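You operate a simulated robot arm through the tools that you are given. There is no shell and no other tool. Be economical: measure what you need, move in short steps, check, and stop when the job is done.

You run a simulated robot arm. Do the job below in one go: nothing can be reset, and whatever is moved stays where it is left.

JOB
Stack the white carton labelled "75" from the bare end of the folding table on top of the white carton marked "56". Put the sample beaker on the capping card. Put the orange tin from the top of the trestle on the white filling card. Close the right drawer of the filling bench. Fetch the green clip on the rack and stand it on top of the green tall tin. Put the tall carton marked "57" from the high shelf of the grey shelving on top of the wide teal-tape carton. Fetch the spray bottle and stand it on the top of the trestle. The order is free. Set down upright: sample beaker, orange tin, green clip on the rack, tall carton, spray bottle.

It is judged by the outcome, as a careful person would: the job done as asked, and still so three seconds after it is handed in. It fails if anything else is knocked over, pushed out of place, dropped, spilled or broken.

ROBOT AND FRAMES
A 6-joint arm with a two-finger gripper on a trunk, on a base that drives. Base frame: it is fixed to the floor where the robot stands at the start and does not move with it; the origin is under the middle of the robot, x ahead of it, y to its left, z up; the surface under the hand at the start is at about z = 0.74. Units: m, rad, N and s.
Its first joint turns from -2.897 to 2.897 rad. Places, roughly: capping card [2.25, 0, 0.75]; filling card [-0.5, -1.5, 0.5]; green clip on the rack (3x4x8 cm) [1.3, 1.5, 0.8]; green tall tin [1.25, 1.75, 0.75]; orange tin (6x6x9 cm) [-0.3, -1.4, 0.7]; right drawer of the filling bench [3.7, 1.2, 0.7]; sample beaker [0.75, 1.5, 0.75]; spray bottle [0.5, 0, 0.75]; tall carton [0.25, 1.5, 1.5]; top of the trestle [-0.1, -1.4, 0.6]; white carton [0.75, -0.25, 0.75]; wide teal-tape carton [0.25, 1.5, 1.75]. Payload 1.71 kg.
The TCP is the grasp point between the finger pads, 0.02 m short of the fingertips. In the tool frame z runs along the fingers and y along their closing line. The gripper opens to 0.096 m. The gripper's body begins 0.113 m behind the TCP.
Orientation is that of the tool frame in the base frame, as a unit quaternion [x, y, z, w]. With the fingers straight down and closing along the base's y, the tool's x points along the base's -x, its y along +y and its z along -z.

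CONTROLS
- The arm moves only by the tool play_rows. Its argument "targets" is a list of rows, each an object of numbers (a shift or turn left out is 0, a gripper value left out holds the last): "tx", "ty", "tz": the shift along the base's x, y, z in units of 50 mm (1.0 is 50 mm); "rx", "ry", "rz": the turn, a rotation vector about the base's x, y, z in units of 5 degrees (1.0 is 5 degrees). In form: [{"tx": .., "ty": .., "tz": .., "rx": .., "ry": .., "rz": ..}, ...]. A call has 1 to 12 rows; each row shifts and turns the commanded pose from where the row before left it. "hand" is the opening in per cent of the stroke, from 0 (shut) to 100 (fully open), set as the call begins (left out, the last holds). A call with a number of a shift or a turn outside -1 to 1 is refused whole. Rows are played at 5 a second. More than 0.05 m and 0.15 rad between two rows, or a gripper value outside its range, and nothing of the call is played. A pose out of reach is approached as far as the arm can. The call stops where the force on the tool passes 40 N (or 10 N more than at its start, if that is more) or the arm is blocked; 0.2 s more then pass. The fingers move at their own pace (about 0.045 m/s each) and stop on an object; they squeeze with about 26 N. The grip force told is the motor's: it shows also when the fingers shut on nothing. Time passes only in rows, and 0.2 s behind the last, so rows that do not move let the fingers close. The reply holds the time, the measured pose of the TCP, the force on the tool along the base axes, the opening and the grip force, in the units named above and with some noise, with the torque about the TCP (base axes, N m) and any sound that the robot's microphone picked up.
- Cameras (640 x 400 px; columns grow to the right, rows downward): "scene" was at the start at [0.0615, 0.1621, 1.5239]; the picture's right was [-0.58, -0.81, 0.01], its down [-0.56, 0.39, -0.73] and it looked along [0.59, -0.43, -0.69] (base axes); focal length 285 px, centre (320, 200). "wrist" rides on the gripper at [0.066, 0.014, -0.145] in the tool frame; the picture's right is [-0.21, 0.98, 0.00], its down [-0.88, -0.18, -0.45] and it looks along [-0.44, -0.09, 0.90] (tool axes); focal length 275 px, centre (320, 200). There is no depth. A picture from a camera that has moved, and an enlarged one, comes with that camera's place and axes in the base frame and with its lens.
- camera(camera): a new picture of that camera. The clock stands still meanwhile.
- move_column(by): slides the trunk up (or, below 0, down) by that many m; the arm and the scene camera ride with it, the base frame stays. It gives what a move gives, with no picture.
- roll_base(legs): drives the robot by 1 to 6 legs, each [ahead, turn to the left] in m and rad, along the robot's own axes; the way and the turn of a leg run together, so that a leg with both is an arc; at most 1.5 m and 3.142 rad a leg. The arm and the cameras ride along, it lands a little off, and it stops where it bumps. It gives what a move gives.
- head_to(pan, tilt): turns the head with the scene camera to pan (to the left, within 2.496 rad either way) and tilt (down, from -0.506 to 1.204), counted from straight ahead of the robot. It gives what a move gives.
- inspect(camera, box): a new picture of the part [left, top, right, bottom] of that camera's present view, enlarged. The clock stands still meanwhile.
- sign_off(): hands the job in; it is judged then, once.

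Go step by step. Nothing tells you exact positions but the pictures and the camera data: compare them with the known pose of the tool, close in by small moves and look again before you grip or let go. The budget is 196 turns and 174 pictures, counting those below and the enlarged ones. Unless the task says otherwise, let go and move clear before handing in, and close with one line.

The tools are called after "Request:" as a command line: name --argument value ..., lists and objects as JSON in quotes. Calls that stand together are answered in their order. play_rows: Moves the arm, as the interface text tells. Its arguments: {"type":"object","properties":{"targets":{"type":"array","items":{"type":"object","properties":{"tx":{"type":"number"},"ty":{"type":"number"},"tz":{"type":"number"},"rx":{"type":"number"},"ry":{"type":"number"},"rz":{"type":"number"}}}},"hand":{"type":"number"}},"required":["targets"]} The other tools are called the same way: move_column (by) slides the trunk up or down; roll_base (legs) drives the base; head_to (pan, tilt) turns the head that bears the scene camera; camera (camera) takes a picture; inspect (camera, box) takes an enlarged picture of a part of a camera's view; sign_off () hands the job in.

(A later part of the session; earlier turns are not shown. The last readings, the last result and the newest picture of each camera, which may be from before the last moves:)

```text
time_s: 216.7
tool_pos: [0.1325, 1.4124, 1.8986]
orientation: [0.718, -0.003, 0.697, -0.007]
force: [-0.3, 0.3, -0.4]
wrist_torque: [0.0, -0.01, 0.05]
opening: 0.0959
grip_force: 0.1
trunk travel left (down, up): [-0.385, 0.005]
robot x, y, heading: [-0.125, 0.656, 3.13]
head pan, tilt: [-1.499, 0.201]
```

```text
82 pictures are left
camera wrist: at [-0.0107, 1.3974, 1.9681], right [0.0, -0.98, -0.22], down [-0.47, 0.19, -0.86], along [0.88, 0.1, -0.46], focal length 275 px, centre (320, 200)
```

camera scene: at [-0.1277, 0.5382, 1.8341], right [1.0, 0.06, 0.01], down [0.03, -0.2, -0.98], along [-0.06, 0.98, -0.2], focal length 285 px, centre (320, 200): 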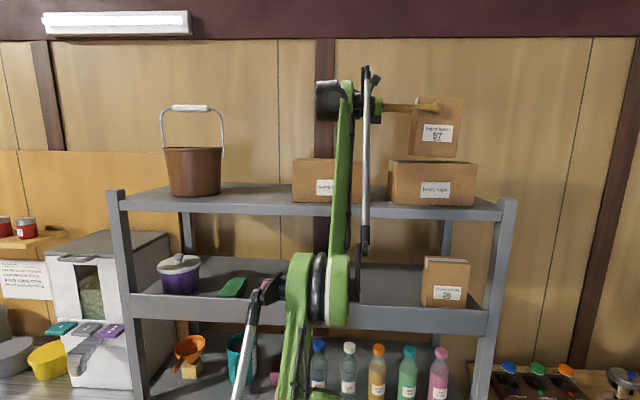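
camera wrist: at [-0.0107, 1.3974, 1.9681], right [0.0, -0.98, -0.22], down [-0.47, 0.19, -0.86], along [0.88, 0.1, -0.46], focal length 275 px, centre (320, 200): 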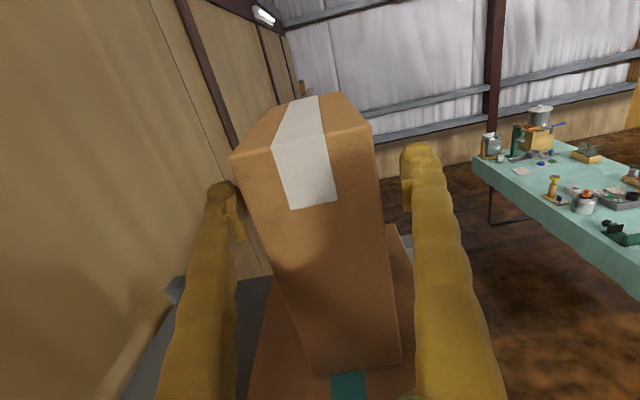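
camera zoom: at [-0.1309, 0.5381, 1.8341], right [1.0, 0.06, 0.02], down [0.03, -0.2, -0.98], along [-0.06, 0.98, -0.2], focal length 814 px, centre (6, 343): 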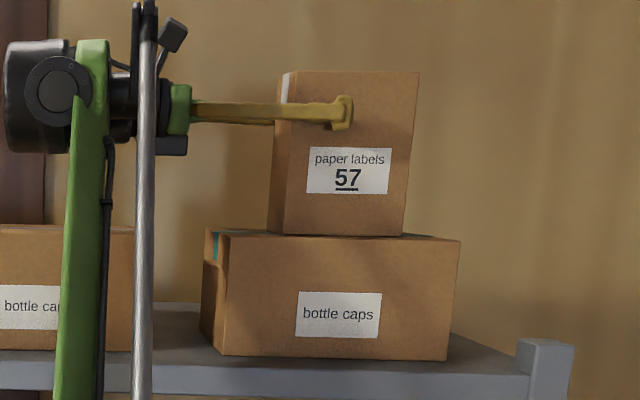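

Carton 57 stands on the teal box. Withdrawing the hand.

Request:
play_rows --targets '[{"tx": -0.4}, {"tx": -0.5}, {"tx": -0.6}, {"tx": -0.6}, {"tx": -0.6}, {"tx": -0.6}, {"ty": -0.7, "tz": 0.3}, {"ty": -0.7, "tz": 0.3}, {"ty": -0.7}, {"ty": -0.8}, {"ty": -0.8}, {}]'

Request:
camera --camera "scene"

```text
time_s: 219.3
tool_pos: [-0.044, 1.2872, 1.9917]
orientation: [0.718, -0.003, 0.696, -0.006]
force: [0.0, -0.3, -1.1]
wrist_torque: [-0.02, -0.01, 0.0]
opening: 0.0958
grip_force: 0.0
out of reach, approached as far as the arm can: row 8, 9, 10, 11
trunk travel left (down, up): [-0.385, 0.005]
robot x, y, heading: [-0.125, 0.6553, 3.133]
head pan, tilt: [-1.499, 0.201]
```

```text
81 pictures are left
camera scene: at [-0.1311, 0.5378, 1.834], right [1.0, 0.06, 0.02], down [0.03, -0.2, -0.98], along [-0.06, 0.98, -0.2], focal length 285 px, centre (320, 200)
```

scene: 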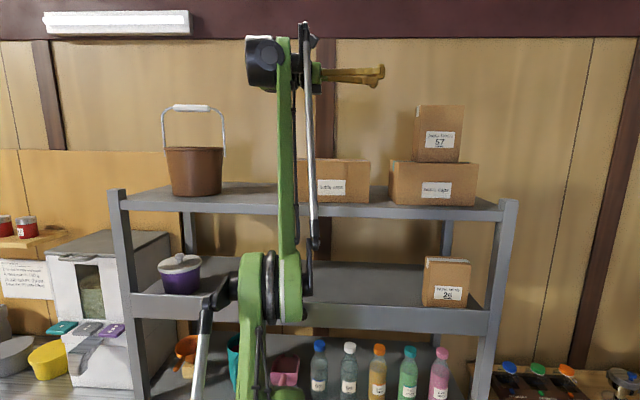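

Carton 57 is stably placed and everything else is as it was. Now drawing the arm back further and lowering it.

Request:
play_rows --targets '[{"ty": -0.6}, {"ty": -0.6}, {"ty": -0.6, "tz": -0.3}, {"ty": -0.6, "tz": -0.3}, {"tz": -0.6}, {"tz": -0.6}, {}]'

```text
time_s: 220.9
tool_pos: [-0.064, 1.2492, 2.0176]
orientation: [0.718, -0.003, 0.696, -0.007]
force: [0.2, 0.8, -0.3]
wrist_torque: [0.0, 0.04, 0.04]
opening: 0.0958
grip_force: 0.1
out of reach, approached as far as the arm can: row 1, 2, 3, 4, 5, 6
trunk travel left (down, up): [-0.385, 0.005]
robot x, y, heading: [-0.125, 0.6567, 3.13]
head pan, tilt: [-1.499, 0.201]
```

Request:
play_rows --targets '[{"tx": 0.5}, {"tx": 0.5}, {"ty": -0.5}, {"ty": -0.6}, {"ty": -0.6}, {"tz": -0.6}, {"tz": -0.6}, {"tz": -0.6}, {}]'

```text
time_s: 222.9
tool_pos: [-0.0189, 1.1845, 1.9569]
orientation: [0.717, -0.002, 0.697, -0.007]
force: [-0.6, 0.5, -0.3]
wrist_torque: [0.0, -0.04, -0.06]
opening: 0.096
grip_force: 0.1
out of reach, approached as far as the arm can: row 1, 2, 3, 4
trunk travel left (down, up): [-0.385, 0.005]
robot x, y, heading: [-0.121, 0.6589, 3.132]
head pan, tilt: [-1.499, 0.201]
```

Request:
play_rows --targets '[{"ty": -0.6}, {"ty": -0.6}, {"ty": -0.6}, {"tz": -0.6}, {"tz": -0.6}, {"tz": -0.6}, {"tz": -0.6}, {"tz": -0.6}, {}]'

Request:
play_rows --targets '[{"ry": 1}, {"ry": 1}, {"ry": 1}, {"ry": 1}, {"ry": 1}, {"ry": 1}, {"ry": 1}, {"ry": 1}, {"ry": 1}, {"ry": 1}, {"ry": 1}, {"ry": 1}]'

Request:
play_rows --targets '[{"ry": 1}, {"ry": 1}, {"ry": 1}, {"ry": 1}, {"ry": 1}, {"ry": 0.7}, {}]'

Request:
move_column --by -0.26

```text
time_s: 224.9
tool_pos: [-0.0179, 1.0918, 1.8069]
orientation: [0.717, -0.003, 0.697, -0.007]
force: [0.1, -0.1, -0.3]
wrist_torque: [0.0, -0.02, -0.01]
opening: 0.0962
grip_force: 0.1
trunk travel left (down, up): [-0.385, 0.005]
robot x, y, heading: [-0.1254, 0.6541, 3.135]
head pan, tilt: [-1.499, 0.201]
```

```text
time_s: 227.5
tool_pos: [-0.018, 1.0939, 1.8073]
orientation: [0.969, -0.005, 0.245, -0.004]
force: [-0.5, -0.4, 0.0]
wrist_torque: [-0.05, 0.01, -0.01]
opening: 0.0958
grip_force: 0.1
trunk travel left (down, up): [-0.385, 0.005]
robot x, y, heading: [-0.1219, 0.6556, 3.133]
head pan, tilt: [-1.499, 0.201]
```

```text
time_s: 229.1
tool_pos: [-0.0191, 1.0924, 1.8081]
orientation: [1.0, -0.007, -0.003, -0.004]
force: [0.1, -0.2, -0.7]
wrist_torque: [-0.01, 0.01, 0.03]
opening: 0.0961
grip_force: 0.0
trunk travel left (down, up): [-0.385, 0.005]
robot x, y, heading: [-0.1245, 0.6539, 3.129]
head pan, tilt: [-1.499, 0.201]
```

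```text
time_s: 231.8
tool_pos: [-0.0174, 1.0929, 1.547]
orientation: [1.0, -0.006, -0.002, -0.003]
force: [-0.2, -0.4, 0.7]
wrist_torque: [0.01, -0.04, -0.01]
opening: 0.0958
grip_force: 0.2
trunk travel left (down, up): [-0.125, 0.265]
robot x, y, heading: [-0.1243, 0.653, 3.132]
head pan, tilt: [-1.499, 0.201]
```

The hand now points straight down beside the robot. I'll retract it a bit, then reverse along to stand side-on in front of the wooden bench.

Request:
play_rows --targets '[{"ty": -0.8}, {"ty": -0.8}, {"ty": -0.7}, {}]'

Request:
roll_base --legs '[[0, 0.152], [-1.29, 0], [0, -0.152]]'

Request:
head_to --pan -1.5 --tilt 0.65

Request:
camera --camera "scene"

Request:
camera --camera "wrist"

```text
time_s: 232.8
tool_pos: [-0.0177, 0.9768, 1.5487]
orientation: [1.0, -0.006, -0.002, -0.004]
force: [0.5, -1.1, 0.0]
wrist_torque: [0.08, -0.06, 0.0]
opening: 0.0962
grip_force: 0.1
trunk travel left (down, up): [-0.125, 0.265]
robot x, y, heading: [-0.124, 0.6603, 3.131]
head pan, tilt: [-1.499, 0.201]
```

```text
time_s: 243.2
tool_pos: [1.2542, 1.1553, 1.5492]
orientation: [1.0, -0.008, -0.001, -0.003]
force: [-0.8, 0.2, 0.1]
wrist_torque: [-0.01, 0.01, 0.0]
opening: 0.0961
grip_force: 0.0
trunk travel left (down, up): [-0.125, 0.265]
robot x, y, heading: [1.1412, 0.8329, 3.127]
head pan, tilt: [-1.499, 0.201]
```

```text
time_s: 244.2
tool_pos: [1.2682, 1.1554, 1.547]
orientation: [1.0, -0.006, -0.006, -0.004]
force: [0.4, -0.3, -0.2]
wrist_torque: [0.01, 0.08, 0.03]
opening: 0.096
grip_force: 0.0
trunk travel left (down, up): [-0.125, 0.265]
robot x, y, heading: [1.1438, 0.8372, 3.131]
head pan, tilt: [-1.499, 0.649]
```

```text
80 pictures are left
camera scene: at [1.173, 0.7097, 1.5328], right [1.0, 0.06, 0.0], down [0.03, -0.6, -0.8], along [-0.05, 0.8, -0.6], focal length 285 px, centre (320, 200)
```

scene: 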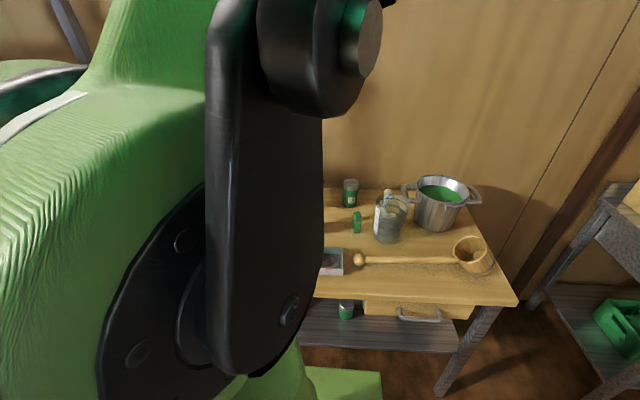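

```text
79 pictures are left
camera wrist: at [1.3342, 1.1396, 1.6917], right [-0.22, -0.98, 0.0], down [-0.87, 0.19, 0.46], along [-0.44, 0.1, -0.89], focal length 275 px, centre (320, 200)
```

wrist: 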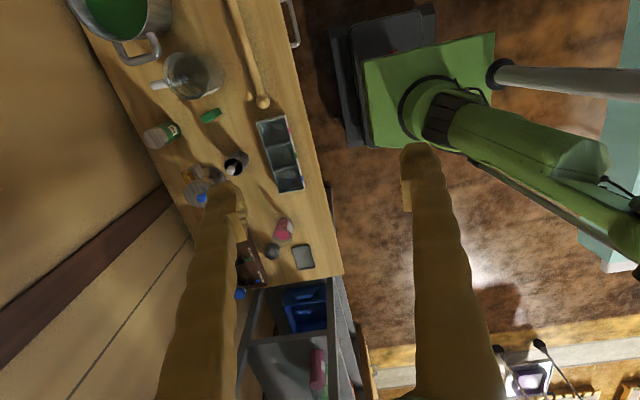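

The bench is well seen from the wrist. I'll enlarge the clip, tin and beaker.

Request:
inspect --camera "scene" --box '[318, 160, 438, 260]'

Request:
inspect --camera "wrist" --box '[130, 30, 340, 280]'

```text
4.00 times, centred on (378, 210) of scene
camera zoom: at [1.173, 0.7097, 1.5328], right [1.0, 0.06, 0.0], down [0.03, -0.6, -0.8], along [-0.05, 0.8, -0.6], focal length 1139 px, centre (88, 160)
```

zoom: 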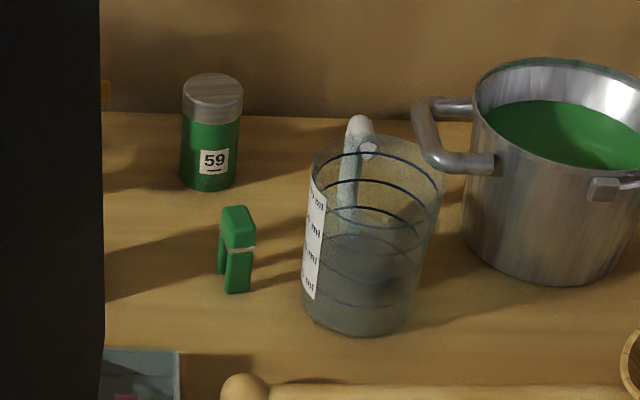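

```text
1.60 times, centred on (235, 155) of wrist
camera zoom: at [1.3342, 1.1396, 1.6917], right [-0.22, -0.98, 0.0], down [-0.87, 0.19, 0.46], along [-0.44, 0.1, -0.89], focal length 440 px, centre (456, 272)
```

zoom: 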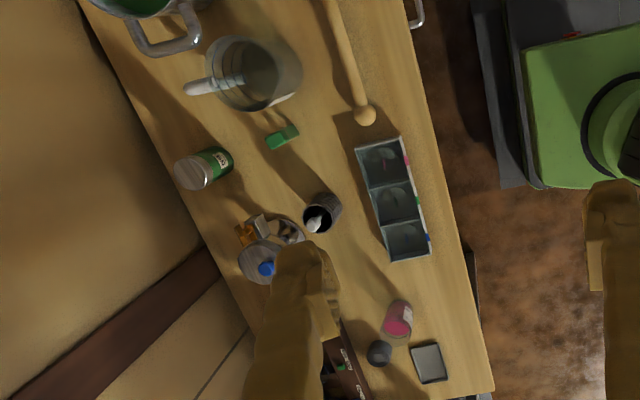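

The bench top is at about z≈0.81; the clip stands at about (1.264, 1.475) beside a jug, the tall green tin "59" at (1.24, 1.64) with top ≈0.935, the pink beaker near (0.825, 1.37). I'll turn the gripper so the camera is on the free left side.

Request:
play_rows --targets '[{"rz": -1}, {"rz": -1}, {"rz": -1}, {"rz": -1}, {"rz": -1}, {"rz": -1}, {"rz": -1}, {"rz": -1}, {"rz": -1}, {"rz": -1}, {"rz": -1}, {"rz": -1}]'

Request:
play_rows --targets '[{"rz": -1}, {"rz": -1}, {"rz": -1}, {"rz": -1}, {"rz": -1}, {"rz": -1}, {"rz": -1}, {"rz": -1}, {"rz": -1}, {"rz": -1}, {"rz": -1}, {"rz": -1}]'

Request:
play_rows --targets '[{"rz": -1}, {"rz": -1}, {"rz": -1}, {"rz": -1}, {"rz": -1}, {"rz": -1}, {"rz": -1}, {"rz": -1}, {"ty": 0.8}, {"ty": 0.8}, {"ty": 0.8}, {"ty": 0.8}]'

Request:
play_rows --targets '[{"ty": 0.8}, {"ty": 0.8}, {"ty": 0.8}, {"tz": -0.9}, {"tz": -0.9}, {"tz": -0.9}, {"tz": -0.9}, {"tz": -0.9}, {"tz": -0.9}, {"tz": -0.9}, {}]'

Request:
camera --camera "wrist"

```text
time_s: 246.8
tool_pos: [1.2681, 1.1559, 1.5468]
orientation: [0.861, -0.509, -0.004, -0.009]
force: [-0.6, -1.2, 0.7]
wrist_torque: [0.06, -0.08, 0.01]
opening: 0.0959
grip_force: 0.0
trunk travel left (down, up): [-0.125, 0.265]
robot x, y, heading: [1.1442, 0.8348, 3.13]
head pan, tilt: [-1.499, 0.649]
```

```text
time_s: 249.3
tool_pos: [1.2745, 1.1558, 1.5475]
orientation: [-0.492, 0.87, 0.001, 0.01]
force: [-0.7, -0.5, 0.3]
wrist_torque: [-0.03, 0.01, 0.04]
opening: 0.096
grip_force: 0.1
trunk travel left (down, up): [-0.125, 0.265]
robot x, y, heading: [1.1491, 0.8299, 3.128]
head pan, tilt: [-1.499, 0.649]
```

```text
time_s: 251.9
tool_pos: [1.2759, 1.3151, 1.5472]
orientation: [-0.165, 0.986, 0.0, 0.009]
force: [0.0, -0.3, 1.2]
wrist_torque: [0.06, 0.05, 0.02]
opening: 0.0962
grip_force: 0.0
trunk travel left (down, up): [-0.125, 0.265]
robot x, y, heading: [1.1431, 0.8328, 3.127]
head pan, tilt: [-1.499, 0.649]
```

```text
time_s: 254.3
tool_pos: [1.3077, 1.5723, 1.3371]
orientation: [-0.166, 0.986, -0.002, 0.01]
force: [0.1, -0.5, -0.8]
wrist_torque: [-0.07, -0.04, 0.02]
opening: 0.096
grip_force: 0.1
out of reach, approached as far as the arm can: row 2, 3, 4, 5, 6, 7, 8, 9, 10
trunk travel left (down, up): [-0.125, 0.265]
robot x, y, heading: [1.1436, 0.8352, 3.128]
head pan, tilt: [-1.499, 0.649]
```

```text
76 pictures are left
camera wrist: at [1.2366, 1.5648, 1.48], right [-0.13, 0.99, -0.01], down [0.88, 0.11, 0.46], along [0.46, 0.05, -0.89], focal length 275 px, centre (320, 200)
```

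wrist: 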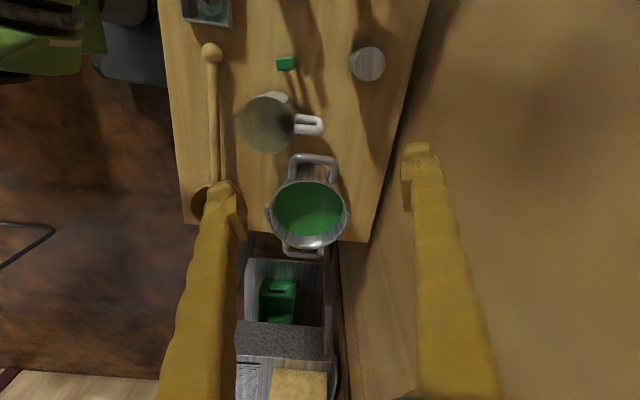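

The arm deviated from the commanded path (a joint limit at that height). I'm well above everything; I'll command a bit lower and see if it converges.

Request:
play_rows --targets '[{"tz": -0.3}, {}, {}]'

Request:
camera --camera "scene"

```text
time_s: 255.2
tool_pos: [1.3167, 1.5785, 1.3233]
orientation: [-0.164, 0.986, -0.002, 0.007]
force: [-0.1, -0.1, -1.0]
wrist_torque: [-0.03, -0.02, 0.0]
opening: 0.096
grip_force: 0.1
out of reach, approached as far as the arm can: row 1
trunk travel left (down, up): [-0.125, 0.265]
robot x, y, heading: [1.1449, 0.8296, 3.131]
head pan, tilt: [-1.499, 0.649]
```

```text
75 pictures are left
camera scene: at [1.1893, 0.7099, 1.5324], right [1.0, 0.06, -0.01], down [0.02, -0.6, -0.8], along [-0.06, 0.8, -0.6], focal length 285 px, centre (320, 200)
```

scene: 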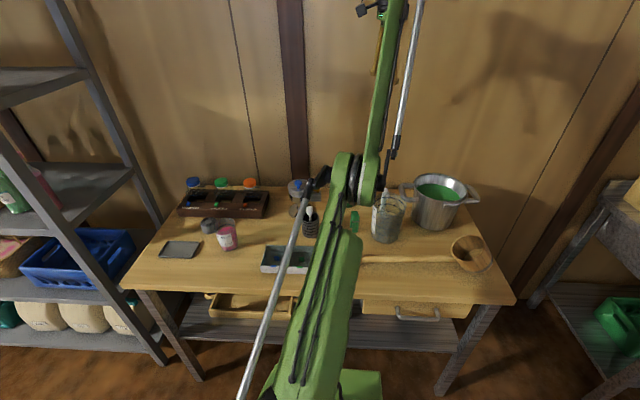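

The arm is in an elbow-low configuration. I'll stretch it up and out past straight, then come back, so the elbow can flip to the high side, away from the bench items.

Request:
play_rows --targets '[{"tz": 0.9}, {"tz": 0.9}, {"tz": 0.9}, {"tz": 0.9}, {"tz": 0.9, "ty": 0.2}, {"tz": 0.9, "ty": 0.2}, {}]'

Request:
camera --camera "scene"

```text
time_s: 256.8
tool_pos: [1.2983, 1.5176, 1.4508]
orientation: [-0.165, 0.986, -0.001, 0.009]
force: [0.9, -0.3, 0.3]
wrist_torque: [0.04, -0.04, -0.03]
opening: 0.0959
grip_force: 0.0
out of reach, approached as far as the arm can: row 2, 3, 4, 5, 6
trunk travel left (down, up): [-0.125, 0.265]
robot x, y, heading: [1.1478, 0.834, 3.125]
head pan, tilt: [-1.499, 0.649]
```

```text
74 pictures are left
camera scene: at [1.1905, 0.7089, 1.5323], right [1.0, 0.06, -0.02], down [0.02, -0.6, -0.8], along [-0.05, 0.8, -0.6], focal length 285 px, centre (320, 200)
```

scene: 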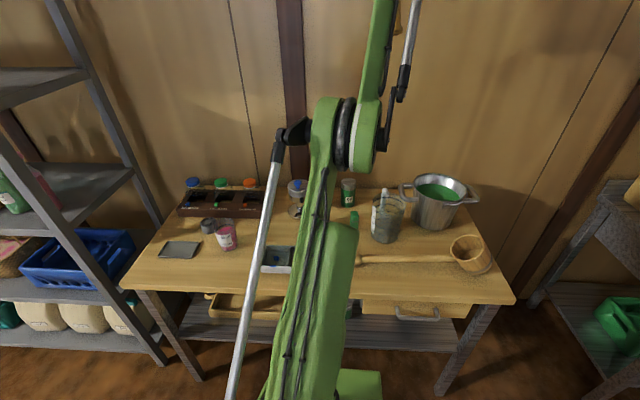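

Request:
play_rows --targets '[{"ty": -0.8}, {"ty": -0.8}, {"ty": -0.8}, {"ty": -0.8}, {}]'

Request:
camera --camera "scene"

```text
time_s: 257.9
tool_pos: [1.3144, 1.4117, 1.5172]
orientation: [-0.164, 0.986, -0.002, 0.008]
force: [-0.4, -0.9, 0.4]
wrist_torque: [0.08, 0.01, -0.01]
opening: 0.0958
grip_force: 0.0
out of reach, approached as far as the arm can: row 1, 2, 3, 4
trunk travel left (down, up): [-0.125, 0.265]
robot x, y, heading: [1.1445, 0.8337, 3.128]
head pan, tilt: [-1.499, 0.649]
```

```text
73 pictures are left
camera scene: at [1.1906, 0.7086, 1.5323], right [1.0, 0.06, -0.02], down [0.02, -0.6, -0.8], along [-0.06, 0.8, -0.6], focal length 285 px, centre (320, 200)
```

scene: 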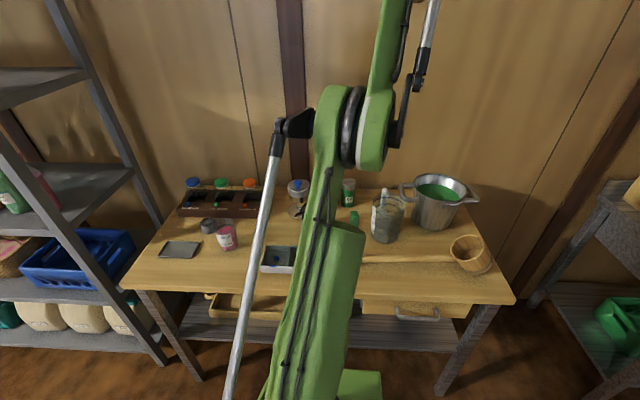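

The arm is stuck at full stretch. I'll keep commanding inward/downward so the target lies well inside its reach.

Request:
play_rows --targets '[{"ty": -0.7, "tx": -0.3}, {"ty": -0.7, "tx": -0.3}, {"ty": -0.7, "tz": -0.3}, {"ty": -0.5, "tz": -0.5}, {"tz": -0.6}, {"tz": -0.6}, {}]'

Request:
camera --camera "scene"

```text
time_s: 259.6
tool_pos: [1.2901, 1.2936, 1.4338]
orientation: [-0.165, 0.986, -0.001, 0.01]
force: [-0.6, -0.8, -0.2]
wrist_torque: [0.05, 0.0, 0.02]
opening: 0.096
grip_force: 0.1
out of reach, approached as far as the arm can: row 1
trunk travel left (down, up): [-0.125, 0.265]
robot x, y, heading: [1.1484, 0.8346, 3.129]
head pan, tilt: [-1.499, 0.649]
```

```text
72 pictures are left
camera scene: at [1.1896, 0.7092, 1.5324], right [1.0, 0.06, -0.01], down [0.02, -0.6, -0.8], along [-0.05, 0.8, -0.6], focal length 285 px, centre (320, 200)
```

scene: 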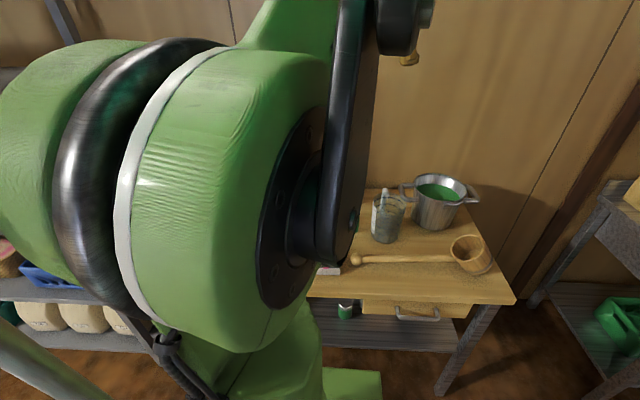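

Freed, with the elbow high again. Now lower first, then go out over the clip.

Request:
play_rows --targets '[{"tz": -0.9}, {"tz": -0.9}, {"tz": -0.9}, {"tz": -0.9}, {"tz": -0.9}, {"tz": -0.9}, {"ty": 0.8}, {"ty": 0.8}, {"ty": 0.8}, {"tx": -0.5, "ty": 0.6}, {}]'

Request:
camera --camera "wrist"

Request:
camera --camera "scene"

```text
time_s: 261.9
tool_pos: [1.2631, 1.4467, 1.1636]
orientation: [-0.165, 0.986, -0.001, 0.008]
force: [-0.3, -1.0, 0.6]
wrist_torque: [-0.06, -0.03, 0.03]
opening: 0.0962
grip_force: 0.2
trunk travel left (down, up): [-0.125, 0.265]
robot x, y, heading: [1.1445, 0.835, 3.127]
head pan, tilt: [-1.499, 0.649]
```

```text
71 pictures are left
camera wrist: at [1.1945, 1.4385, 1.307], right [-0.12, 0.99, 0.0], down [0.88, 0.11, 0.46], along [0.46, 0.05, -0.89], focal length 275 px, centre (320, 200)
```

wrist: 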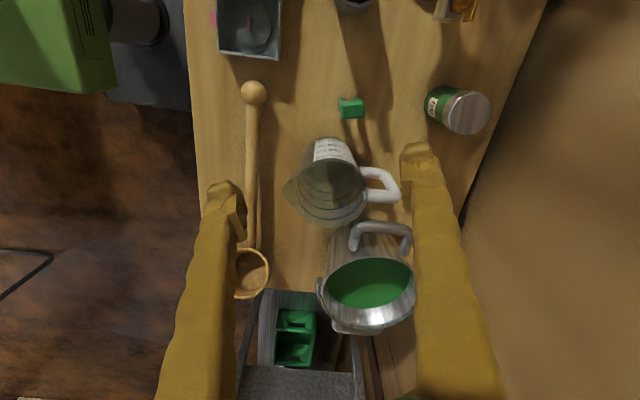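

```text
70 pictures are left
camera scene: at [1.1904, 0.7101, 1.5324], right [1.0, 0.06, -0.02], down [0.02, -0.6, -0.8], along [-0.05, 0.8, -0.6], focal length 285 px, centre (320, 200)
```

scene: 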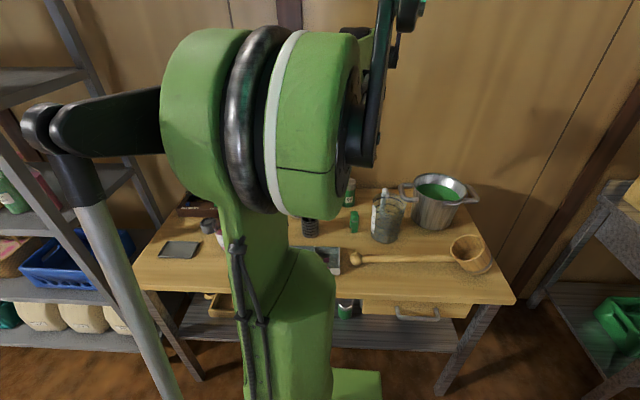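

Request:
inspect --camera "wrist" --box '[300, 60, 510, 200]'

Request:
inspect --camera "scene" --box '[325, 165, 425, 245]'

```text
2.86 times, centred on (405, 130) of wrist
camera zoom: at [1.1945, 1.4385, 1.307], right [-0.12, 0.99, 0.0], down [0.88, 0.11, 0.46], along [0.46, 0.05, -0.89], focal length 786 px, centre (77, 400)
```

zoom: 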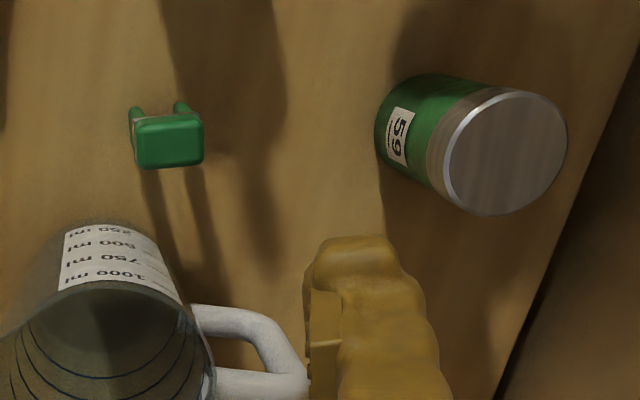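

```text
5.00 times, centred on (375, 205) of scene
camera zoom: at [1.1904, 0.7101, 1.5324], right [1.0, 0.06, -0.02], down [0.02, -0.6, -0.8], along [-0.05, 0.8, -0.6], focal length 1424 px, centre (45, 175)
```

zoom: 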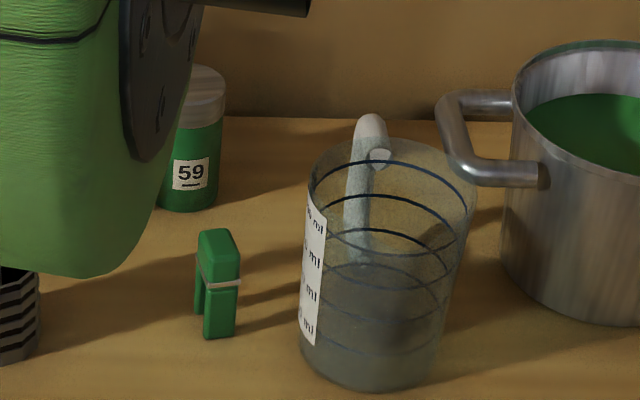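

The clip's top centre is (1.26, 1.491, 0.887), its 4 cm side about along y; the tin lid centre is (1.237, 1.639, ≈0.935). I'll align and descend onto the clip.

Request:
play_rows --targets '[{"rz": -1, "ty": 0.5, "tx": -0.06}, {"rz": -0.8, "ty": 0.38}, {"tz": -0.8}, {"tz": -0.8}, {"tz": -0.8}, {"tz": -0.8}, {}]'

Request:
camera --camera "wrist"

```text
time_s: 263.6
tool_pos: [1.2598, 1.4878, 1.0027]
orientation: [-0.088, 0.996, -0.003, 0.008]
force: [0.0, -0.5, -0.5]
wrist_torque: [-0.01, 0.04, 0.02]
opening: 0.096
grip_force: 0.1
trunk travel left (down, up): [-0.125, 0.265]
robot x, y, heading: [1.1448, 0.8331, 3.128]
head pan, tilt: [-1.499, 0.649]
```

```text
67 pictures are left
camera wrist: at [1.1902, 1.4912, 1.1466], right [0.03, 1.0, 0.0], down [0.89, -0.03, 0.46], along [0.46, -0.02, -0.89], focal length 275 px, centre (320, 200)
```

wrist: 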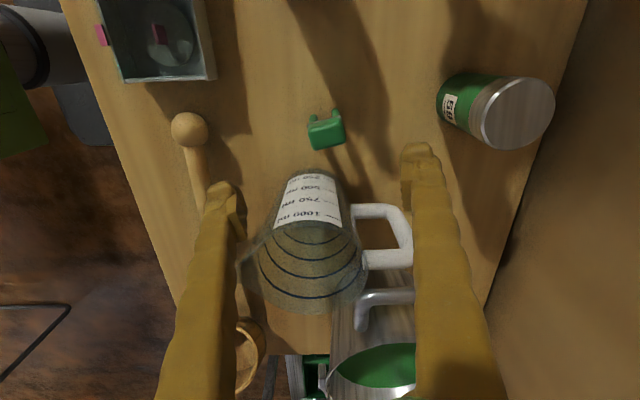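

Aligned; fine shift, descend and grip.

Request:
play_rows --targets '[{"tx": -0.14, "ty": 0.12}, {"tz": -0.7}, {"tz": -0.7}, {"tz": -0.7}, {"tz": -0.7}, {}]'

Request:
camera --camera "wrist"

```text
time_s: 264.9
tool_pos: [1.2524, 1.4937, 0.8619]
orientation: [-0.087, 0.996, -0.003, 0.009]
force: [0.3, 1.4, 0.3]
wrist_torque: [-0.01, -0.01, -0.05]
opening: 0.0958
grip_force: 0.1
trunk travel left (down, up): [-0.125, 0.265]
robot x, y, heading: [1.1493, 0.8328, 3.13]
head pan, tilt: [-1.499, 0.649]
```

```text
66 pictures are left
camera wrist: at [1.1821, 1.497, 1.0057], right [0.03, 1.0, 0.0], down [0.89, -0.03, 0.46], along [0.46, -0.02, -0.89], focal length 275 px, centre (320, 200)
```

wrist: 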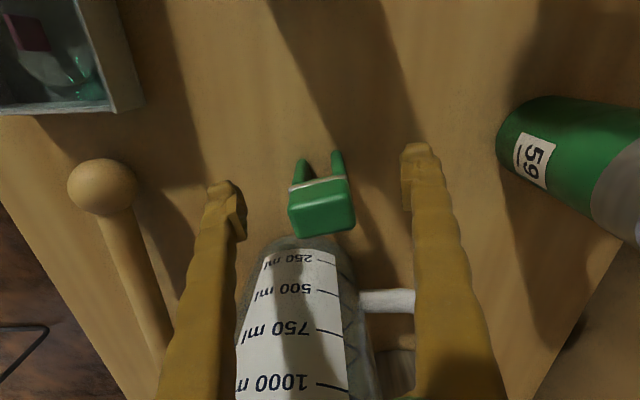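

Request:
play_rows --targets '[{}, {}, {}, {}, {}, {}, {}, {}, {}, {}]' --hand 0

Request:
play_rows --targets '[{"tz": 0.4}, {"tz": 0.7}, {"tz": 0.8}, {"tz": 0.8}, {"tz": 0.8}, {}]'

Request:
camera --camera "wrist"

```text
time_s: 267.1
tool_pos: [1.2529, 1.4937, 0.8616]
orientation: [-0.087, 0.996, -0.002, 0.008]
force: [-0.6, 0.2, 0.2]
wrist_torque: [0.0, 0.0, -0.01]
opening: 0.0348
grip_force: 26.1
trunk travel left (down, up): [-0.125, 0.265]
robot x, y, heading: [1.1437, 0.8326, 3.126]
head pan, tilt: [-1.499, 0.649]
```

```text
time_s: 268.6
tool_pos: [1.2532, 1.4942, 1.0389]
orientation: [-0.087, 0.996, -0.002, 0.008]
force: [-0.4, -0.6, -0.7]
wrist_torque: [-0.01, -0.05, -0.02]
opening: 0.0348
grip_force: 26.2
trunk travel left (down, up): [-0.125, 0.265]
robot x, y, heading: [1.1479, 0.831, 3.132]
head pan, tilt: [-1.499, 0.649]
```

```text
65 pictures are left
camera wrist: at [1.1837, 1.497, 1.1822], right [0.03, 1.0, 0.0], down [0.89, -0.03, 0.46], along [0.46, -0.02, -0.89], focal length 275 px, centre (320, 200)
```

wrist: 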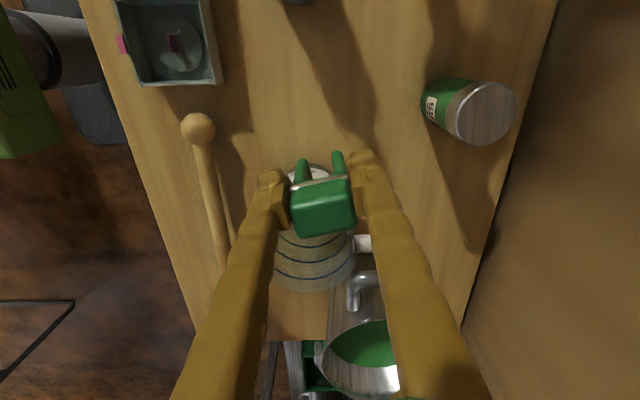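

Clip held. Moving over the tin lid at (1.232, 1.637).

Request:
play_rows --targets '[{"ty": 0.7, "tx": -0.1}, {"ty": 0.7, "tx": -0.1}, {"ty": 0.7, "tx": -0.1}, {"ty": 0.76, "tx": -0.12}, {}]'

Request:
camera --camera "wrist"

Request:
inspect --camera "scene" --box '[320, 140, 420, 240]'

```text
time_s: 269.8
tool_pos: [1.2321, 1.6389, 1.0381]
orientation: [-0.087, 0.996, -0.003, 0.008]
force: [-0.2, -0.4, 0.1]
wrist_torque: [-0.02, 0.01, 0.01]
opening: 0.0348
grip_force: 26.4
trunk travel left (down, up): [-0.125, 0.265]
robot x, y, heading: [1.1443, 0.8327, 3.126]
head pan, tilt: [-1.499, 0.649]
```

```text
64 pictures are left
camera wrist: at [1.1621, 1.6411, 1.1821], right [0.03, 1.0, 0.0], down [0.89, -0.03, 0.46], along [0.46, -0.02, -0.89], focal length 275 px, centre (320, 200)
```

wrist: 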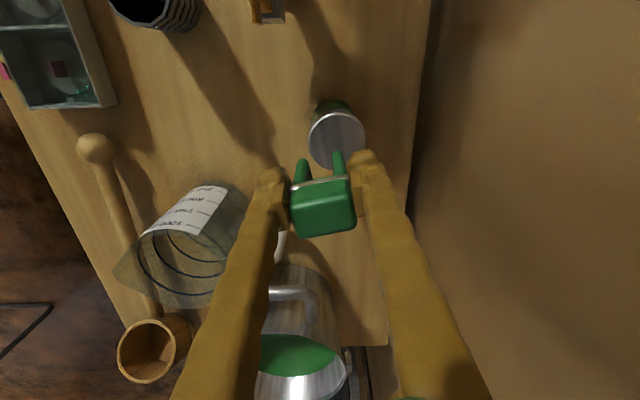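

```text
4.00 times, centred on (370, 190) of scene
camera zoom: at [1.1904, 0.7103, 1.5324], right [1.0, 0.06, -0.02], down [0.02, -0.6, -0.8], along [-0.05, 0.79, -0.6], focal length 1139 px, centre (120, 240)
```

zoom: 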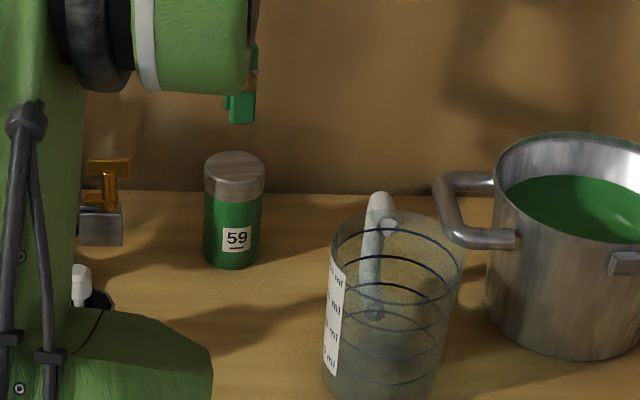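

Two wrist views put the lid centre at (1.2375, 1.6535), top z≈0.905. Adjusting and lowering gently.

Request:
play_rows --targets '[{"tx": 0.12, "ty": 0.29}, {"tz": -0.5}, {"tz": -0.5}, {}]'

Request:
camera --camera "wrist"

Request:
inspect --camera "scene" --box '[320, 140, 420, 240]'

```text
time_s: 270.8
tool_pos: [1.2375, 1.6528, 0.9883]
orientation: [-0.087, 0.996, -0.003, 0.008]
force: [0.8, -0.3, 0.1]
wrist_torque: [0.0, 0.0, 0.01]
opening: 0.0347
grip_force: 26.0
trunk travel left (down, up): [-0.125, 0.265]
robot x, y, heading: [1.1442, 0.8333, 3.126]
head pan, tilt: [-1.499, 0.649]
```

```text
62 pictures are left
camera wrist: at [1.1682, 1.6551, 1.1316], right [0.03, 1.0, 0.0], down [0.89, -0.03, 0.46], along [0.46, -0.02, -0.89], focal length 275 px, centre (320, 200)
```

wrist: 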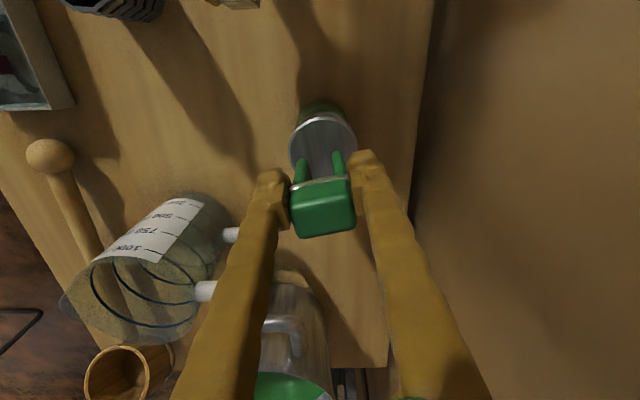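

```text
4.00 times, centred on (370, 190) of scene
camera zoom: at [1.1905, 0.7099, 1.5324], right [1.0, 0.06, -0.02], down [0.02, -0.6, -0.8], along [-0.05, 0.8, -0.6], focal length 1139 px, centre (120, 240)
```

zoom: 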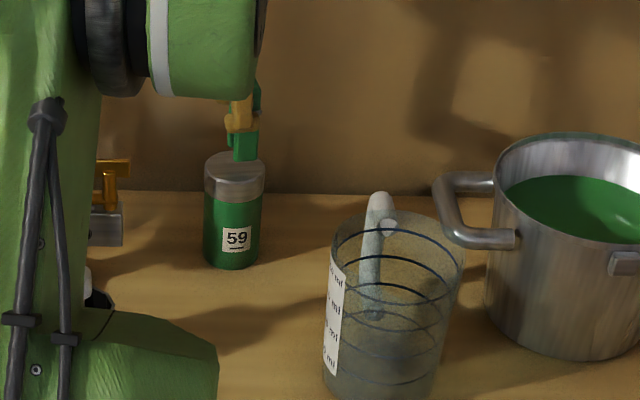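

Centred left-right. Lowering in small steps.

Request:
play_rows --targets '[{"tz": -0.15}, {"tz": -0.15}, {}, {}]'

Request:
play_rows --targets '[{"tz": -0.06}, {}]'

Request:
camera --camera "wrist"

Request:
inspect --camera "scene" --box '[330, 150, 400, 220]'

```text
time_s: 271.8
tool_pos: [1.2398, 1.6526, 0.9728]
orientation: [-0.088, 0.996, -0.003, 0.008]
force: [-1.2, -0.3, -0.2]
wrist_torque: [0.0, 0.0, 0.03]
opening: 0.0349
grip_force: 26.4
trunk travel left (down, up): [-0.125, 0.265]
robot x, y, heading: [1.1451, 0.8349, 3.133]
head pan, tilt: [-1.499, 0.649]
```

```text
time_s: 272.4
tool_pos: [1.2392, 1.6505, 0.9721]
orientation: [-0.088, 0.996, -0.002, 0.009]
force: [1.5, 3.0, 24.6]
wrist_torque: [0.3, -0.25, 0.0]
opening: 0.0349
grip_force: 25.8
trunk travel left (down, up): [-0.125, 0.265]
robot x, y, heading: [1.1431, 0.8356, 3.127]
head pan, tilt: [-1.499, 0.649]
```

```text
60 pictures are left
camera wrist: at [1.1681, 1.6538, 1.1155], right [0.03, 1.0, 0.0], down [0.89, -0.03, 0.46], along [0.46, -0.02, -0.89], focal length 275 px, centre (320, 200)
```

wrist: 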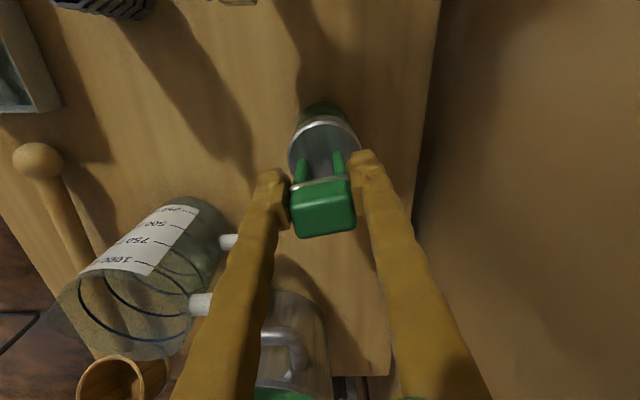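

```text
5.71 times, centred on (365, 185) of scene
camera zoom: at [1.1905, 0.7082, 1.5325], right [1.0, 0.06, -0.02], down [0.02, -0.6, -0.8], along [-0.05, 0.8, -0.6], focal length 1627 px, centre (63, 286)
```

zoom: 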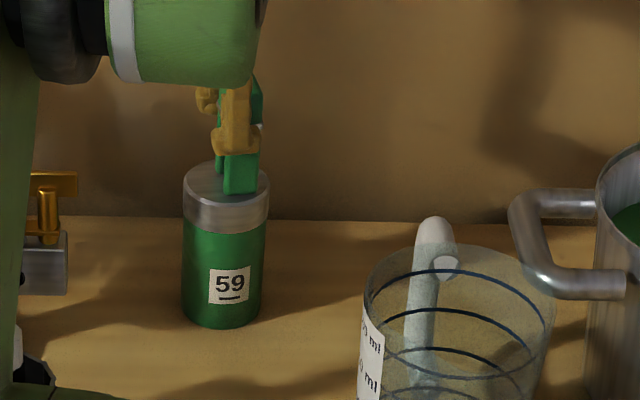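

Contact made, but the clip stands about 9 mm right of the lid centre. I'll lift slightly, shift left, and set down again.

Request:
play_rows --targets '[{"tz": 0.2}, {"tx": -0.18}, {}]'

Request:
play_rows --targets '[{"tz": -0.06}, {}]'

Request:
inspect --camera "scene" --box '[330, 150, 400, 220]'

```text
time_s: 273.1
tool_pos: [1.2279, 1.6535, 0.9791]
orientation: [-0.088, 0.996, -0.002, 0.007]
force: [0.0, -0.3, -0.5]
wrist_torque: [0.01, -0.03, -0.03]
opening: 0.0347
grip_force: 26.1
trunk travel left (down, up): [-0.125, 0.265]
robot x, y, heading: [1.1431, 0.8302, 3.13]
head pan, tilt: [-1.499, 0.649]
```

```text
time_s: 273.8
tool_pos: [1.2294, 1.6524, 0.9763]
orientation: [-0.087, 0.996, -0.002, 0.009]
force: [-0.1, -0.3, -0.9]
wrist_torque: [0.02, 0.0, 0.02]
opening: 0.0345
grip_force: 26.5
trunk travel left (down, up): [-0.125, 0.265]
robot x, y, heading: [1.145, 0.8301, 3.126]
head pan, tilt: [-1.499, 0.649]
```

```text
5.71 times, centred on (365, 185) of scene
camera zoom: at [1.1904, 0.7097, 1.5324], right [1.0, 0.06, -0.02], down [0.02, -0.6, -0.8], along [-0.05, 0.8, -0.6], focal length 1627 px, centre (63, 286)
```

zoom: 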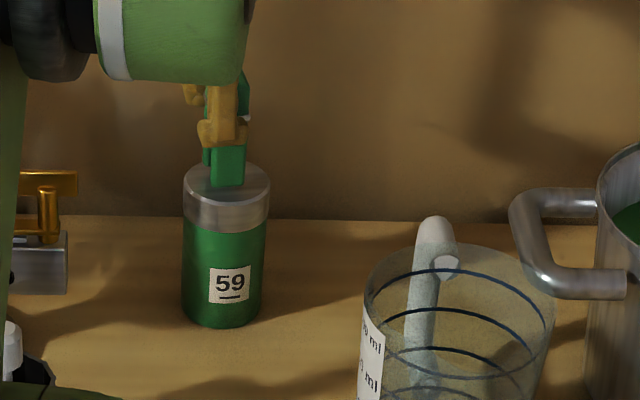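

Left-right is now centred; it should come about 7 mm nearer. Then set down.

Request:
play_rows --targets '[{"ty": -0.14}, {"tz": -0.06}, {}, {}]'

Request:
play_rows --targets '[{"tz": -0.03}, {}]'

Request:
inspect --camera "scene" --box '[330, 150, 400, 220]'

```text
time_s: 274.8
tool_pos: [1.2297, 1.6461, 0.9733]
orientation: [-0.088, 0.996, -0.002, 0.008]
force: [-0.3, 0.5, -0.8]
wrist_torque: [0.01, 0.06, -0.04]
opening: 0.0346
grip_force: 26.0
trunk travel left (down, up): [-0.125, 0.265]
robot x, y, heading: [1.1473, 0.8307, 3.13]
head pan, tilt: [-1.499, 0.649]
```

```text
time_s: 275.4
tool_pos: [1.2289, 1.6454, 0.973]
orientation: [-0.087, 0.996, -0.002, 0.008]
force: [0.0, 0.1, 0.1]
wrist_torque: [0.0, -0.03, 0.02]
opening: 0.0347
grip_force: 26.1
trunk travel left (down, up): [-0.125, 0.265]
robot x, y, heading: [1.1476, 0.8344, 3.127]
head pan, tilt: [-1.499, 0.649]
```

```text
5.71 times, centred on (365, 185) of scene
camera zoom: at [1.1904, 0.7097, 1.5324], right [1.0, 0.06, -0.02], down [0.02, -0.6, -0.8], along [-0.05, 0.8, -0.6], focal length 1627 px, centre (63, 286)
```

zoom: 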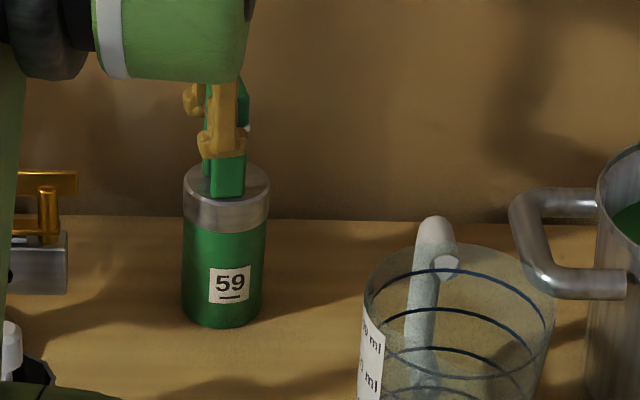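

Request:
play_rows --targets '[{"tz": -0.03}, {}]'

Request:
play_rows --targets '[{"tz": -0.02}, {}]'

```text
time_s: 275.9
tool_pos: [1.229, 1.6438, 0.97]
orientation: [-0.088, 0.996, -0.003, 0.009]
force: [0.2, 2.0, 13.2]
wrist_torque: [0.26, -0.11, 0.06]
opening: 0.0347
grip_force: 26.0
trunk travel left (down, up): [-0.125, 0.265]
robot x, y, heading: [1.1431, 0.8348, 3.129]
head pan, tilt: [-1.499, 0.649]
```

```text
time_s: 276.6
tool_pos: [1.2298, 1.6435, 0.9705]
orientation: [-0.087, 0.996, -0.001, 0.009]
force: [0.0, 3.5, 24.8]
wrist_torque: [0.27, -0.11, 0.0]
opening: 0.0346
grip_force: 25.9
trunk travel left (down, up): [-0.125, 0.265]
robot x, y, heading: [1.1468, 0.83, 3.127]
head pan, tilt: [-1.499, 0.649]
```

Seated. Relieve, open, rise straight up.

Request:
play_rows --targets '[{"tz": 0.03}, {}]'

Request:
play_rows --targets '[{}, {}, {}, {}, {}, {}, {}, {}]' --hand 90

Request:
play_rows --targets '[{"tz": 0.3}, {"tz": 0.6}, {"tz": 0.8}, {"tz": 0.8}, {"tz": 0.8}, {}]'

Request:
inspect --camera "scene" --box '[330, 150, 400, 220]'

Request:
camera --camera "wrist"

```text
time_s: 277.1
tool_pos: [1.2296, 1.6452, 0.9705]
orientation: [-0.087, 0.996, -0.002, 0.008]
force: [-0.2, 0.3, 5.4]
wrist_torque: [-0.01, 0.0, 0.0]
opening: 0.0348
grip_force: 25.8
trunk travel left (down, up): [-0.125, 0.265]
robot x, y, heading: [1.1477, 0.8329, 3.129]
head pan, tilt: [-1.499, 0.649]
```

```text
time_s: 278.9
tool_pos: [1.2294, 1.6447, 0.9708]
orientation: [-0.088, 0.996, -0.001, 0.008]
force: [-0.2, 0.0, 0.6]
wrist_torque: [0.01, -0.04, -0.03]
opening: 0.0864
grip_force: 0.0
trunk travel left (down, up): [-0.125, 0.265]
robot x, y, heading: [1.1442, 0.8343, 3.128]
head pan, tilt: [-1.499, 0.649]
```

```text
time_s: 280.4
tool_pos: [1.2295, 1.6445, 1.1366]
orientation: [-0.087, 0.996, -0.002, 0.009]
force: [-0.2, -0.5, 1.2]
wrist_torque: [0.03, 0.01, -0.01]
opening: 0.0864
grip_force: 0.0
trunk travel left (down, up): [-0.125, 0.265]
robot x, y, heading: [1.1427, 0.8324, 3.13]
head pan, tilt: [-1.499, 0.649]
```

```text
5.71 times, centred on (365, 185) of scene
camera zoom: at [1.1904, 0.7095, 1.5323], right [1.0, 0.06, -0.02], down [0.02, -0.6, -0.8], along [-0.05, 0.8, -0.6], focal length 1627 px, centre (63, 286)
```

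zoom: 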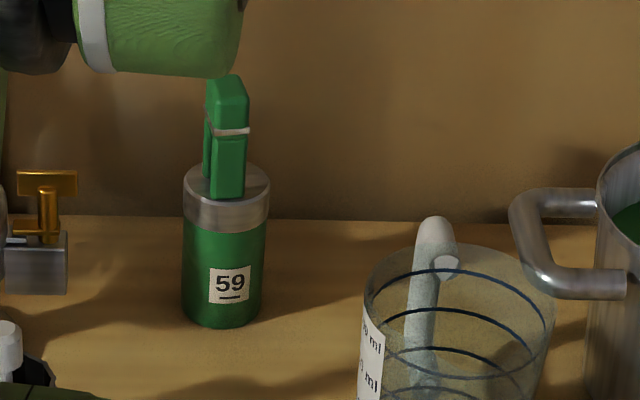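

```text
55 pictures are left
camera wrist: at [1.1589, 1.6474, 1.2804], right [0.03, 1.0, 0.0], down [0.89, -0.03, 0.46], along [0.46, -0.02, -0.89], focal length 275 px, centre (320, 200)
```

wrist: 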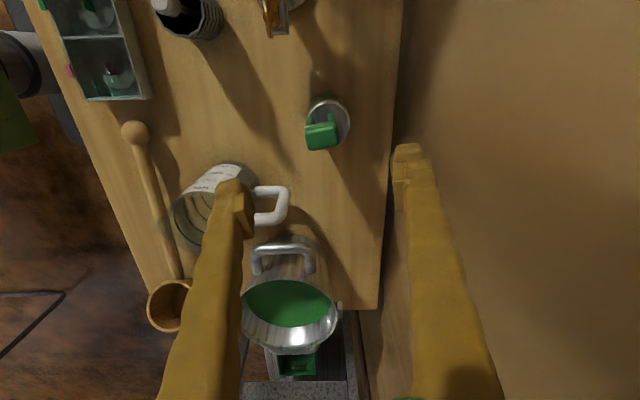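

The clip stands on the tall tin. Next the beaker: raise, come forward, then slide left while yawing 50°.

Request:
play_rows --targets '[{"tz": 0.9}, {"ty": -0.9, "rz": 1}, {"ty": -0.9, "rz": 1}, {"ty": -0.9, "rz": 1}, {"ty": -0.9, "rz": 1}, {"ty": -0.9, "rz": 1}, {"ty": -0.7, "rz": 1}, {"tx": -0.9, "rz": 1}, {"tx": -0.9, "rz": 1}, {"tx": -0.9, "rz": 1}, {"tx": -0.9, "rz": 1}, {"tx": -0.9}]' --hand 100

Request:
play_rows --targets '[{"tx": -0.9}, {"tx": -0.9}, {}]'

Request:
camera --camera "wrist"

```text
time_s: 282.9
tool_pos: [0.9953, 1.3866, 1.1817]
orientation: [-0.501, 0.866, 0.0, 0.012]
force: [0.8, -0.2, -0.1]
wrist_torque: [-0.01, 0.09, -0.05]
opening: 0.0962
grip_force: 0.1
trunk travel left (down, up): [-0.125, 0.265]
robot x, y, heading: [1.1454, 0.8375, 3.127]
head pan, tilt: [-1.499, 0.649]
```

```text
time_s: 283.8
tool_pos: [0.9106, 1.3866, 1.183]
orientation: [-0.5, 0.866, 0.001, 0.009]
force: [0.7, 0.6, 0.2]
wrist_torque: [0.0, 0.08, 0.0]
opening: 0.0959
grip_force: 0.1
trunk travel left (down, up): [-0.125, 0.265]
robot x, y, heading: [1.1467, 0.8333, 3.129]
head pan, tilt: [-1.499, 0.649]
```

```text
54 pictures are left
camera wrist: at [0.8635, 1.3355, 1.3267], right [-0.74, 0.67, 0.0], down [0.59, 0.66, 0.46], along [0.31, 0.34, -0.89], focal length 275 px, centre (320, 200)
```

wrist: 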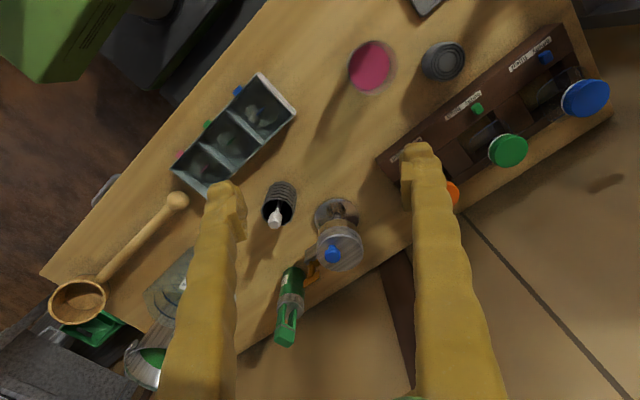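

The beaker is near (0.818, 1.392). Moving over it and lowering some to refine.

Request:
play_rows --targets '[{"tx": -0.9}, {"tx": -0.9, "ty": 0.1}, {"tz": -0.8}, {"tz": -0.8}, {"tz": -0.8}, {}]'

Request:
inspect --camera "wrist" --box '[220, 40, 460, 220]'

Request:
inspect --camera "scene" --box '[140, 160, 300, 280]'

```text
time_s: 285.1
tool_pos: [0.8197, 1.391, 1.0608]
orientation: [-0.5, 0.866, 0.001, 0.009]
force: [0.3, 0.8, -0.3]
wrist_torque: [-0.01, -0.01, -0.03]
opening: 0.0959
grip_force: 0.1
trunk travel left (down, up): [-0.125, 0.265]
robot x, y, heading: [1.1429, 0.834, 3.122]
head pan, tilt: [-1.499, 0.649]
```

```text
2.22 times, centred on (340, 130) of wrist
camera zoom: at [0.7721, 1.3385, 1.2047], right [-0.74, 0.67, 0.0], down [0.59, 0.66, 0.46], along [0.31, 0.34, -0.89], focal length 612 px, centre (276, 356)
```

zoom: 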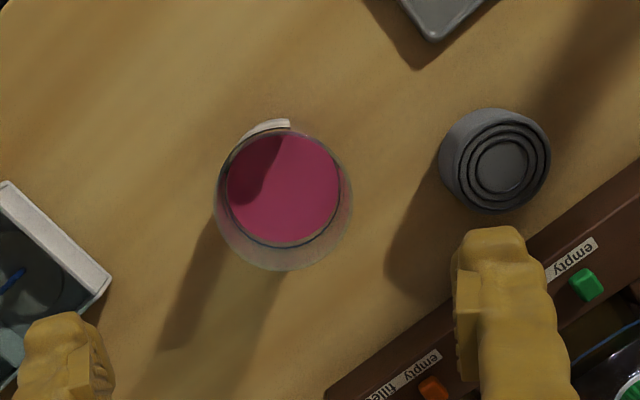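

```text
3.33 times, centred on (220, 220) of scene
camera zoom: at [1.1429, 0.7104, 1.5331], right [1.0, 0.06, 0.02], down [0.05, -0.6, -0.8], along [-0.04, 0.79, -0.61], focal length 949 px, centre (653, 133)
```

zoom: 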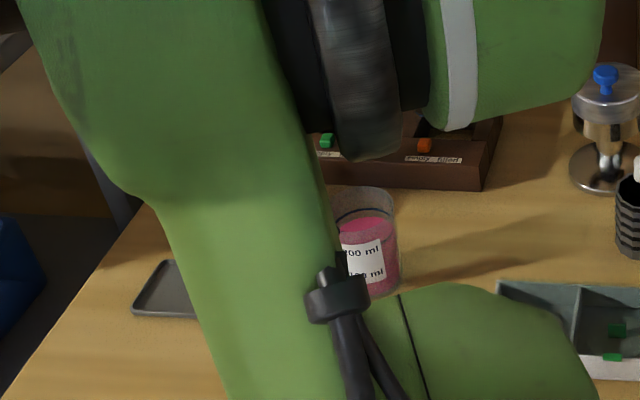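

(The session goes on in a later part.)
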